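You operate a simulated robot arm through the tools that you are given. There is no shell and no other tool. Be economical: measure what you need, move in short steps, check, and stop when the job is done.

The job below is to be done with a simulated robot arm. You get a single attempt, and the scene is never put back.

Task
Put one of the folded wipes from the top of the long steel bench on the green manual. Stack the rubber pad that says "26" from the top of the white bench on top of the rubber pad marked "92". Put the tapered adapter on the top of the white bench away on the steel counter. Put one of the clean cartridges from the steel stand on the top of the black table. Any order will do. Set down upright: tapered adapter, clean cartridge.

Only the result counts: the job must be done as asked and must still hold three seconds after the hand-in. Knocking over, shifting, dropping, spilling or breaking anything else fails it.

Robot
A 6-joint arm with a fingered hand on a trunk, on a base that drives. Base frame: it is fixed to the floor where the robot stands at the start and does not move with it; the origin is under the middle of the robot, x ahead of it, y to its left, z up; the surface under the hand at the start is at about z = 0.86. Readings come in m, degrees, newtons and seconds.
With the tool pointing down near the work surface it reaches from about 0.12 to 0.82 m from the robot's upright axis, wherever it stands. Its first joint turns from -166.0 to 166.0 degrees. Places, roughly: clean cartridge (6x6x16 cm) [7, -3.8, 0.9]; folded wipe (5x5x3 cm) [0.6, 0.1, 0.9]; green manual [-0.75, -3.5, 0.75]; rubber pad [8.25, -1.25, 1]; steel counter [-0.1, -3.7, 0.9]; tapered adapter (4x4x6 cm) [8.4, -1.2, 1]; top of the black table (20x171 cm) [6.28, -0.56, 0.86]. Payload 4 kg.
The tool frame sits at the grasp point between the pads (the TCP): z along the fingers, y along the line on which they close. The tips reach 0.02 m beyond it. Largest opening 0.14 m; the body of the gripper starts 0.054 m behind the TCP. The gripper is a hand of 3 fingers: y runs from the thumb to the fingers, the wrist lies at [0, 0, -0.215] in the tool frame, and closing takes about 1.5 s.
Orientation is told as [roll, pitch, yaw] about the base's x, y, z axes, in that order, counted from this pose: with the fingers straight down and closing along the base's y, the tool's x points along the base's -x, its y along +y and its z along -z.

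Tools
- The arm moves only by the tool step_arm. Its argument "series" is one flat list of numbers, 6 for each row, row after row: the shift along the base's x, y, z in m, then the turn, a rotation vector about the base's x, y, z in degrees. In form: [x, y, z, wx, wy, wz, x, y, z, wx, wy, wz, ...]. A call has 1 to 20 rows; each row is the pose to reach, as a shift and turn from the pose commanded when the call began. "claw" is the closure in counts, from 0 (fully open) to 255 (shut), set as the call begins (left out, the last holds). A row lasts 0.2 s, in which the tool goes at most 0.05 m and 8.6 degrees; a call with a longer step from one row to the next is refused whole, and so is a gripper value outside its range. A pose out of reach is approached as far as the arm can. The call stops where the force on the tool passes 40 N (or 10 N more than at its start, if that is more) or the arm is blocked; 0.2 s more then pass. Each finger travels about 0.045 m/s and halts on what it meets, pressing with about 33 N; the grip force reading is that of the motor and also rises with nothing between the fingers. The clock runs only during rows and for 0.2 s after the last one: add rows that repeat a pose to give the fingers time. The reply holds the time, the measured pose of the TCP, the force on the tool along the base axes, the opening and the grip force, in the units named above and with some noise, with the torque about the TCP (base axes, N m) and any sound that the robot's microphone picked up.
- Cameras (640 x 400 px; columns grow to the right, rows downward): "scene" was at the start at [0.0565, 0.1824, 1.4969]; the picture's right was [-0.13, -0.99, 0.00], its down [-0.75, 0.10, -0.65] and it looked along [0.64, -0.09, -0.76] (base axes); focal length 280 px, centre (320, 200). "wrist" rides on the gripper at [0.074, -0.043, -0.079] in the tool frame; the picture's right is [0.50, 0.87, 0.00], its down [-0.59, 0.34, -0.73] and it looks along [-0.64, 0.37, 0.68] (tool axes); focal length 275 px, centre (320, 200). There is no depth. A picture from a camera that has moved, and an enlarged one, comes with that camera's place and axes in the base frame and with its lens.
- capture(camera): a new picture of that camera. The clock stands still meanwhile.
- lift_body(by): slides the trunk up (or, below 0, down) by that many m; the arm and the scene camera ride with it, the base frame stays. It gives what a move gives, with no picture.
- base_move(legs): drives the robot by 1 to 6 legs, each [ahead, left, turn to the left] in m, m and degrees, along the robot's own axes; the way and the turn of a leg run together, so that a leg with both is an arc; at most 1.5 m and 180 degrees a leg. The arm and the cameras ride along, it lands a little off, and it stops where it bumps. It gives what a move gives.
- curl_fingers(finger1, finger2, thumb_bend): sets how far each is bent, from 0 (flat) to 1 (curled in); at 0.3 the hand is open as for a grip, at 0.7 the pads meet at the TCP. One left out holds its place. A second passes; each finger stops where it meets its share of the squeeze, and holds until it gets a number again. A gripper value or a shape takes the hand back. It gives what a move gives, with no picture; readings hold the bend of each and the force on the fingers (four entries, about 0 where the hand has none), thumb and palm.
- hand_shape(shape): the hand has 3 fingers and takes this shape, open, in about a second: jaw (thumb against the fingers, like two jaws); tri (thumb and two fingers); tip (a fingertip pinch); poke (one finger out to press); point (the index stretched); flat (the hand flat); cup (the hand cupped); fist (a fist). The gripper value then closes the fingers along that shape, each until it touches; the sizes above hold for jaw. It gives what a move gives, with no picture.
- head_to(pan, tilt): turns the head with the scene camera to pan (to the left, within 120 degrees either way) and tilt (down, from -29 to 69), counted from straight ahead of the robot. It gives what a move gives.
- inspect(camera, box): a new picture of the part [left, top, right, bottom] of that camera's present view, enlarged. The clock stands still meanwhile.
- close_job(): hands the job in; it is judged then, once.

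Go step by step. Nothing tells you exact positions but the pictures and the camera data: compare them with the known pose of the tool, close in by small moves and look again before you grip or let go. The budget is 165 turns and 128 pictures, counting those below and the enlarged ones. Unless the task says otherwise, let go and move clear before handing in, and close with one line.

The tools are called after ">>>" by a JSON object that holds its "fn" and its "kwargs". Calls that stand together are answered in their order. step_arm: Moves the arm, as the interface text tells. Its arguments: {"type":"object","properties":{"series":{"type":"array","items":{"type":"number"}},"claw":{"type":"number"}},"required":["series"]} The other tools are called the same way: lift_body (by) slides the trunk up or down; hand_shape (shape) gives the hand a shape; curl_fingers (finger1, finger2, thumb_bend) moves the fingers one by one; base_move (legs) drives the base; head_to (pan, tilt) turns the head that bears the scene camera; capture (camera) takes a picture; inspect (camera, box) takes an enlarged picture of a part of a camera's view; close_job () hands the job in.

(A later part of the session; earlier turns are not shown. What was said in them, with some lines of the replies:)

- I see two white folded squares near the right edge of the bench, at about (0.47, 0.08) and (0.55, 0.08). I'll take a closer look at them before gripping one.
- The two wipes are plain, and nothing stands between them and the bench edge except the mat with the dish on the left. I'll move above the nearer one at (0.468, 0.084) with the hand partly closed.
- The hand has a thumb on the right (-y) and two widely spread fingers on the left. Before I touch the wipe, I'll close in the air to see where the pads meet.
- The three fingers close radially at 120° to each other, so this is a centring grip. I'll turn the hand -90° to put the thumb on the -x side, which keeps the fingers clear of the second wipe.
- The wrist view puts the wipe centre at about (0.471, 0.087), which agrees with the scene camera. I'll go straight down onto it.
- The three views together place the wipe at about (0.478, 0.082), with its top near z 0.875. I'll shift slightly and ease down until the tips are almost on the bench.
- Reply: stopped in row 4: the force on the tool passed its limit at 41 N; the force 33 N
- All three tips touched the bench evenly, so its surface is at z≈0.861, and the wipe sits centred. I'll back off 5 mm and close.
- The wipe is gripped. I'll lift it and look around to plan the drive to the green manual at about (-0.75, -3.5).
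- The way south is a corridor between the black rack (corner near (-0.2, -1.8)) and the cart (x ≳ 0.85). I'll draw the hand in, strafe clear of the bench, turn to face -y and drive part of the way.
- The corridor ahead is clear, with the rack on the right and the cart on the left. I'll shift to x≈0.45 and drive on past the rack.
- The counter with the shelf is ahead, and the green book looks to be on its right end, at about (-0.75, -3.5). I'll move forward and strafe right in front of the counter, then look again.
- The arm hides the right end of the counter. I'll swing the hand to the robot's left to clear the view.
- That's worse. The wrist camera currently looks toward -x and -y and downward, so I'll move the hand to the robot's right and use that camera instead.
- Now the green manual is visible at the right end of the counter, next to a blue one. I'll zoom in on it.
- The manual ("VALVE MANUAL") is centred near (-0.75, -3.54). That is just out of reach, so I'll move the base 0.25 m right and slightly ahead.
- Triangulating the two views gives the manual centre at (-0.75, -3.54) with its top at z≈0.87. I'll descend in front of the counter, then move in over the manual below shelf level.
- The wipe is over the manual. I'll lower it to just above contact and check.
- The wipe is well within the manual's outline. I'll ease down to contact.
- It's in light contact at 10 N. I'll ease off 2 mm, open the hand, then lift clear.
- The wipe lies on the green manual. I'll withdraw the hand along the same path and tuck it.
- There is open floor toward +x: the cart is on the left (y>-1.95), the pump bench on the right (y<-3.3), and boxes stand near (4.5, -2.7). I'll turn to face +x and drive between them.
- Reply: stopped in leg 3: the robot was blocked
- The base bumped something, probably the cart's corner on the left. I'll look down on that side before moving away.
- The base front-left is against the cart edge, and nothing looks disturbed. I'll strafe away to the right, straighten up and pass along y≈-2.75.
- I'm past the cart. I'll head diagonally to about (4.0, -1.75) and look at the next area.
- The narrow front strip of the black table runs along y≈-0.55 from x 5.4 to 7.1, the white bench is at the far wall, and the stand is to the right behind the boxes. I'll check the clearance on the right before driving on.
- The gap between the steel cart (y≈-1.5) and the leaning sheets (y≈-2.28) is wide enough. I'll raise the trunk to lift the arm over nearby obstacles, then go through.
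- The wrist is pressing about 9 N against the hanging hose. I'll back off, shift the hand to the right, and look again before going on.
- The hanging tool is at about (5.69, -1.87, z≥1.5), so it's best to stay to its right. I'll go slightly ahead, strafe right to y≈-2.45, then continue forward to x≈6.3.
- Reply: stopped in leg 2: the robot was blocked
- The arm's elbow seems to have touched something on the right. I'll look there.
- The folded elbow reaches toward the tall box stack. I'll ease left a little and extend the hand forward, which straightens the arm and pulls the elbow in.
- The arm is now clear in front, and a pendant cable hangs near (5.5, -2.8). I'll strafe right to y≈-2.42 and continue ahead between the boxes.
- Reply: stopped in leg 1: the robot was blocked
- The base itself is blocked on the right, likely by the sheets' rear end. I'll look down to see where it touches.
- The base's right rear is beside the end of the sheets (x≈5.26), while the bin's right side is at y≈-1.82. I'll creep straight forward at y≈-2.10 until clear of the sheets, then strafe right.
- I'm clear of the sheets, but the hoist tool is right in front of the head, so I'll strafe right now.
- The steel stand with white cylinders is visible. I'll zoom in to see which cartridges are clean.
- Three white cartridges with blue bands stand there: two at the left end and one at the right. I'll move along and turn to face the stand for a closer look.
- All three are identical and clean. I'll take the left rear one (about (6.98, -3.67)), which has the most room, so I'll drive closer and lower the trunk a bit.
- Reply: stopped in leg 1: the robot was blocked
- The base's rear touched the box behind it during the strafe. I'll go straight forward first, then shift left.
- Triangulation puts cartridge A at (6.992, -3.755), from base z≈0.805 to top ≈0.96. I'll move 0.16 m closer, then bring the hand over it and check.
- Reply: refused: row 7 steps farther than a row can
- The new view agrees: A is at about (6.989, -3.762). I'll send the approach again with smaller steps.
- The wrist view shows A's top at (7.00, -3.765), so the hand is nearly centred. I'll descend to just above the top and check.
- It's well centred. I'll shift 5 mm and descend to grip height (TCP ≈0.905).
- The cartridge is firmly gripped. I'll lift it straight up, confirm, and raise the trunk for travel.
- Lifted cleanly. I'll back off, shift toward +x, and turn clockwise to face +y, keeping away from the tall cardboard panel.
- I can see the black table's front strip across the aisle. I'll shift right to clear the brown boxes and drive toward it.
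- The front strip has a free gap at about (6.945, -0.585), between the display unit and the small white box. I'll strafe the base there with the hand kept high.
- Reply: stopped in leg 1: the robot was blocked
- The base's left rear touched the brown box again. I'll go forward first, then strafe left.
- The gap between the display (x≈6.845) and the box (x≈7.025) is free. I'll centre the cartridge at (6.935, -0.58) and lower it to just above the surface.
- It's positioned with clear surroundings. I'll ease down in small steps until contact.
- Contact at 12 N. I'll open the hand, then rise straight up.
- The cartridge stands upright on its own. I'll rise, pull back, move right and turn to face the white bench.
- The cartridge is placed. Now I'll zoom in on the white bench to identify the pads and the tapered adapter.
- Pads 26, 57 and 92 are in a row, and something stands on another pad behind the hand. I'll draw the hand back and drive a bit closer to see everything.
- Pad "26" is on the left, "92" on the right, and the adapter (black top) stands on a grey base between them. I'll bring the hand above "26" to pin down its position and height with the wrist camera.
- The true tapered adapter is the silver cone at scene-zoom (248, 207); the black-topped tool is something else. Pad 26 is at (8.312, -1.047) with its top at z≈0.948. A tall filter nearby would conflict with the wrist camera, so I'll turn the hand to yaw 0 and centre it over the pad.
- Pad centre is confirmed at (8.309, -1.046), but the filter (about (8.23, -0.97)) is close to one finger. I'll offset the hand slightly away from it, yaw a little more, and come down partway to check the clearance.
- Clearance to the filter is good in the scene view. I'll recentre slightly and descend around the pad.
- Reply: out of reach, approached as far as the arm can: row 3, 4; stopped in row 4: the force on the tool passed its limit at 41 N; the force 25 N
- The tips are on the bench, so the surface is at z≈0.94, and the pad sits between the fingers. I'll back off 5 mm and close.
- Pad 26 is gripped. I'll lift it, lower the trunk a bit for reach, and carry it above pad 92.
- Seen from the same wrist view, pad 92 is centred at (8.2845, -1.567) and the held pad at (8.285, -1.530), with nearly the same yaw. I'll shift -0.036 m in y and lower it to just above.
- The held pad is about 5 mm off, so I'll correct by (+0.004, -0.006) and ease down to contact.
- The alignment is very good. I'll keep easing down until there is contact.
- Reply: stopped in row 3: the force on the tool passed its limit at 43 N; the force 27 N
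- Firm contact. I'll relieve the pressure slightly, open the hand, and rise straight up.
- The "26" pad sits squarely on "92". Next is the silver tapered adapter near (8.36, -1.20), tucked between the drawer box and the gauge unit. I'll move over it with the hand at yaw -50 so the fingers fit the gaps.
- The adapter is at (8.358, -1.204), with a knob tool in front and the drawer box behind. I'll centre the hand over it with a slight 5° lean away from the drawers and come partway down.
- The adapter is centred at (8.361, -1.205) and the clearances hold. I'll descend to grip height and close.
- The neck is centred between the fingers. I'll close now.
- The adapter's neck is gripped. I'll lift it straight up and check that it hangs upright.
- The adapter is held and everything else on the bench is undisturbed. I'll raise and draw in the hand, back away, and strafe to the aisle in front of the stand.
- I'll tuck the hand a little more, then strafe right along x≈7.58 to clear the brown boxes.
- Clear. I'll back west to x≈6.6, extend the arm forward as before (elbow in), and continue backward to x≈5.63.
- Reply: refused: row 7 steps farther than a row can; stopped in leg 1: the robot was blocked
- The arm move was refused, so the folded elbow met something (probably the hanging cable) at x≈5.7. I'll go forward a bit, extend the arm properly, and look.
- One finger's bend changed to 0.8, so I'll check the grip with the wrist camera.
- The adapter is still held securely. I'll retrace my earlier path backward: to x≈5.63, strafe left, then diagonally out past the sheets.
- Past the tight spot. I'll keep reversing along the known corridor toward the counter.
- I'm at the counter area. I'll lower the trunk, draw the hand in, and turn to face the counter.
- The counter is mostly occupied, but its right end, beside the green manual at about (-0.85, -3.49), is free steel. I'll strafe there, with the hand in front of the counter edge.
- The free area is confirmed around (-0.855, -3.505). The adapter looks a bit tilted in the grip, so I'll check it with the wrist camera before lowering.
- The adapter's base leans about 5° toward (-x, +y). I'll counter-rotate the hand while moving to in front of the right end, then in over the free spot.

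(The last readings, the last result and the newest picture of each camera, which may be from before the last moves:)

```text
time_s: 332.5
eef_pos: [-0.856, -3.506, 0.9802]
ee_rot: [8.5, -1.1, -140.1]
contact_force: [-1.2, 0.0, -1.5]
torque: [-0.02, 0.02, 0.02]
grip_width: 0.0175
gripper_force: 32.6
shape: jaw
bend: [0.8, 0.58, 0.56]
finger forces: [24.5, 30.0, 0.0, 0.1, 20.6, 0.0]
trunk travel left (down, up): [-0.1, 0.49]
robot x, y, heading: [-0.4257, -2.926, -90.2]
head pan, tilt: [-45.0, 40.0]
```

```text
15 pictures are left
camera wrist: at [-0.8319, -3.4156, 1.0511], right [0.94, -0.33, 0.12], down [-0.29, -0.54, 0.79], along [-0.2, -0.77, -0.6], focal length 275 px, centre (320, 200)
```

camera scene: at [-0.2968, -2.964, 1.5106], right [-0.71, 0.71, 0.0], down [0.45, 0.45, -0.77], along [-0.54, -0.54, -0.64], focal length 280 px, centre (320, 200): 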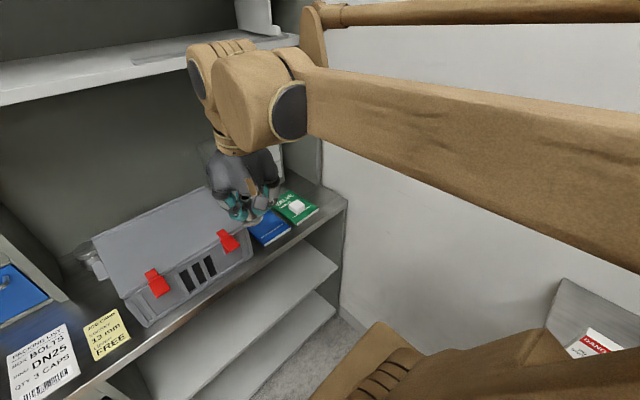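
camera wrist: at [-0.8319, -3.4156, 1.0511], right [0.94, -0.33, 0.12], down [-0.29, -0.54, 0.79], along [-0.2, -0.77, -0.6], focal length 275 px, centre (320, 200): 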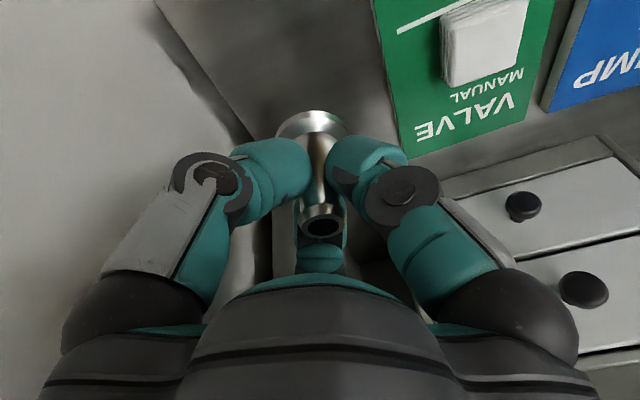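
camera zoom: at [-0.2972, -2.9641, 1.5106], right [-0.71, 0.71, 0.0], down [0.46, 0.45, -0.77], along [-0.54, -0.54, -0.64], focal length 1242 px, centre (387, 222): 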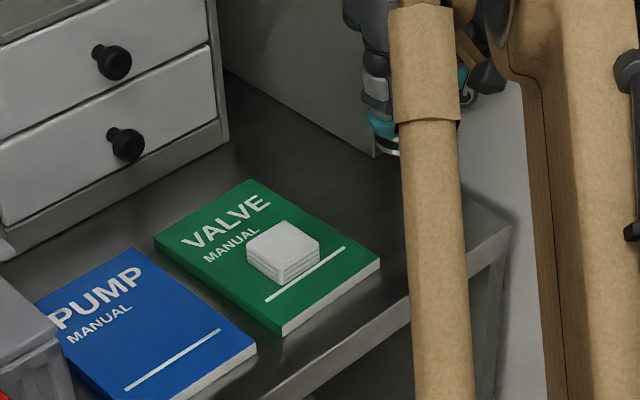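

The adapter's axis is now vertical within about 3° and directly over the free spot. I'll lower it, slowly at the end, until contact.

>>> {"fn": "step_arm", "kwargs": {"series": [0, 0, -0.03, 0, 0, 0, 0, 0, -0.06, 0, 0, 0, 0, 0, -0.072, 0, 0, 0, 0, 0, -0.076, 0, 0, 0, 0, 0, -0.08, 0, 0, 0]}}

```text
time_s: 333.7
eef_pos: [-0.8539, -3.5043, 0.9009]
ee_rot: [8.5, -1.3, -140.0]
contact_force: [-1.3, -4.6, 19.2]
torque: [0.02, 0.12, 0.05]
grip_width: 0.0176
gripper_force: 32.9
shape: jaw
bend: [0.8, 0.58, 0.56]
finger forces: [28.2, 35.0, 0.0, 0.1, 28.8, 0.0]
trunk travel left (down, up): [-0.1, 0.49]
robot x, y, heading: [-0.4246, -2.9256, -90.4]
head pan, tilt: [-45.0, 40.0]
```

Contact at 19 N. I'll check how the base sits before letting go.

>>> {"fn": "inspect", "kwargs": {"camera": "wrist", "box": [220, 60, 420, 260]}}

```text
2.00 times, centred on (320, 160) of wrist
camera zoom: at [-0.8307, -3.4138, 0.9709], right [0.94, -0.33, 0.12], down [-0.29, -0.54, 0.79], along [-0.2, -0.77, -0.6], focal length 551 px, centre (320, 280)
```

zoom: 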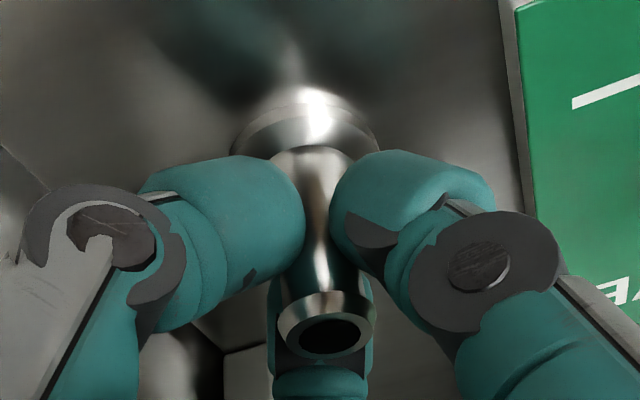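

The base looks flat on the steel. I'll ease off a millimetre and open gradually.

>>> {"fn": "step_arm", "kwargs": {"series": [0, 0, 0.002, 0, 0, 0, 0, 0, 0.002, 0, 0, 0]}}

>>> {"fn": "step_arm", "kwargs": {"series": [0, 0, 0, 0, 0, 0, 0, 0, 0, 0, 0, 0, 0, 0, 0, 0, 0, 0, 0, 0, 0, 0, 0, 0, 0, 0, 0, 0, 0, 0, 0, 0, 0, 0, 0, 0, 0, 0, 0, 0, 0, 0], "claw": 150}}

>>> {"fn": "capture", "kwargs": {"camera": "wrist"}}

```text
time_s: 334.3
eef_pos: [-0.8564, -3.5044, 0.9005]
ee_rot: [8.6, -1.1, -140.0]
contact_force: [0.3, 0.3, 3.7]
torque: [0.08, -0.02, -0.02]
grip_width: 0.0175
gripper_force: 32.4
shape: jaw
bend: [0.8, 0.58, 0.56]
finger forces: [25.9, 31.4, 0.0, 0.0, 24.2, 0.0]
trunk travel left (down, up): [-0.1, 0.49]
robot x, y, heading: [-0.4244, -2.9236, -90.1]
head pan, tilt: [-45.0, 40.0]
```

```text
time_s: 335.9
eef_pos: [-0.8557, -3.5044, 0.9002]
ee_rot: [8.5, -1.0, -140.1]
contact_force: [-0.6, -0.3, -0.2]
torque: [0.02, 0.0, 0.02]
grip_width: 0.0573
gripper_force: 0.0
shape: jaw
bend: [0.38, 0.38, 0.37]
finger forces: [0.0, 0.1, 0.0, 0.0, 0.1, 0.0]
trunk travel left (down, up): [-0.1, 0.49]
robot x, y, heading: [-0.4257, -2.9269, -90.0]
head pan, tilt: [-45.0, 40.0]
```

```text
13 pictures are left
camera wrist: at [-0.8318, -3.4142, 0.9715], right [0.94, -0.33, 0.12], down [-0.29, -0.54, 0.79], along [-0.2, -0.77, -0.6], focal length 275 px, centre (320, 200)
```

wrist: 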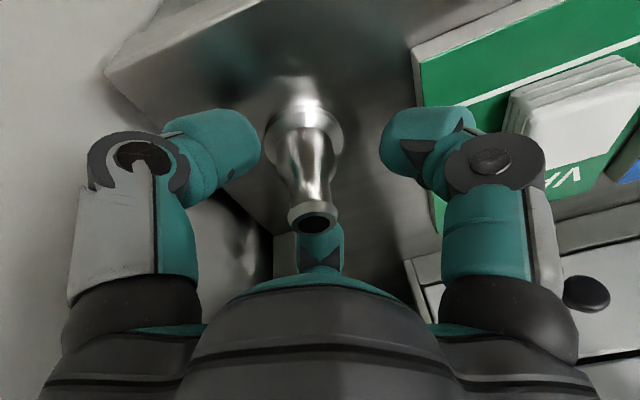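

The adapter stands on its own. I'll rise straight up, then withdraw from the counter and verify.

>>> {"fn": "step_arm", "kwargs": {"series": [0, 0, 0.03, 0, 0, 0, 0, 0, 0.06, 0, 0, 0, 0, 0, 0.1, 0, 0, 0, 0, 0.04, 0.1, 0, 0, 0, 0, 0.08, 0.1, 0, 0, 0, 0, 0.12, 0.1, 0, 0, 0, 0, 0.16, 0.1, 0, 0, 0, 0, 0.2, 0.1, 0, 0, 0, 0.03, 0.2, 0.13, 0, 0, 0, 0.06, 0.2, 0.16, 0, 0, 0, 0.1, 0.2, 0.18, 0, 0, 0, 0.14, 0.2, 0.2, 0, 0, 0, 0.18, 0.2, 0.22, 0, 0, 0, 0.22, 0.2, 0.24, 0, 0, 0, 0.26, 0.2, 0.26, 0, 0, 0, 0.3, 0.2, 0.28, 0, 0, 0, 0.34, 0.2, 0.28, 0, 0, 0]}}

>>> {"fn": "inspect", "kwargs": {"camera": "scene", "box": [240, 150, 370, 240]}}

```text
time_s: 339.5
eef_pos: [-0.5144, -3.3044, 1.1787]
ee_rot: [8.5, -1.1, -140.0]
contact_force: [0.4, -0.2, -1.1]
torque: [-0.01, 0.03, -0.01]
grip_width: 0.0574
gripper_force: 0.1
shape: jaw
bend: [0.38, 0.38, 0.37]
finger forces: [0.0, 0.0, 0.0, 0.0, 0.1, 0.1]
trunk travel left (down, up): [-0.1, 0.49]
robot x, y, heading: [-0.4247, -2.9257, -90.3]
head pan, tilt: [-45.0, 40.0]
```

```text
4.44 times, centred on (305, 195) of scene
camera zoom: at [-0.2969, -2.9638, 1.5105], right [-0.7, 0.71, 0.0], down [0.46, 0.45, -0.77], along [-0.54, -0.54, -0.64], focal length 1242 px, centre (387, 222)
```

zoom: 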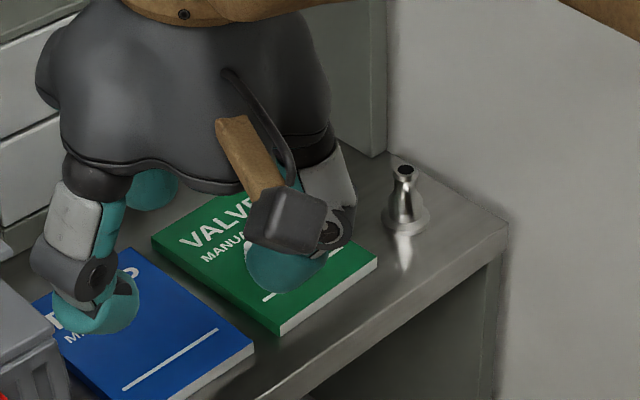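

The adapter stands upright on the steel counter, the hand is empty and clear, and all four placements were seen in place. I'll hand in now.

>>> {"fn": "close_job", "kwargs": {}}

```text
The job is handed in.
```

I did all four placements and handed the job in. A folded wipe is on the green manual, pad "26" is stacked on pad "92", a clean cartridge stands upright on the black table, and the tapered adapter stands upright on the steel counter. The base or arm was stopped by contact about seven times while driving, mostly against the cart, the hanging hose and the cardboard boxes. I saw nothing moved afterwards, though I didn't recheck every spot.
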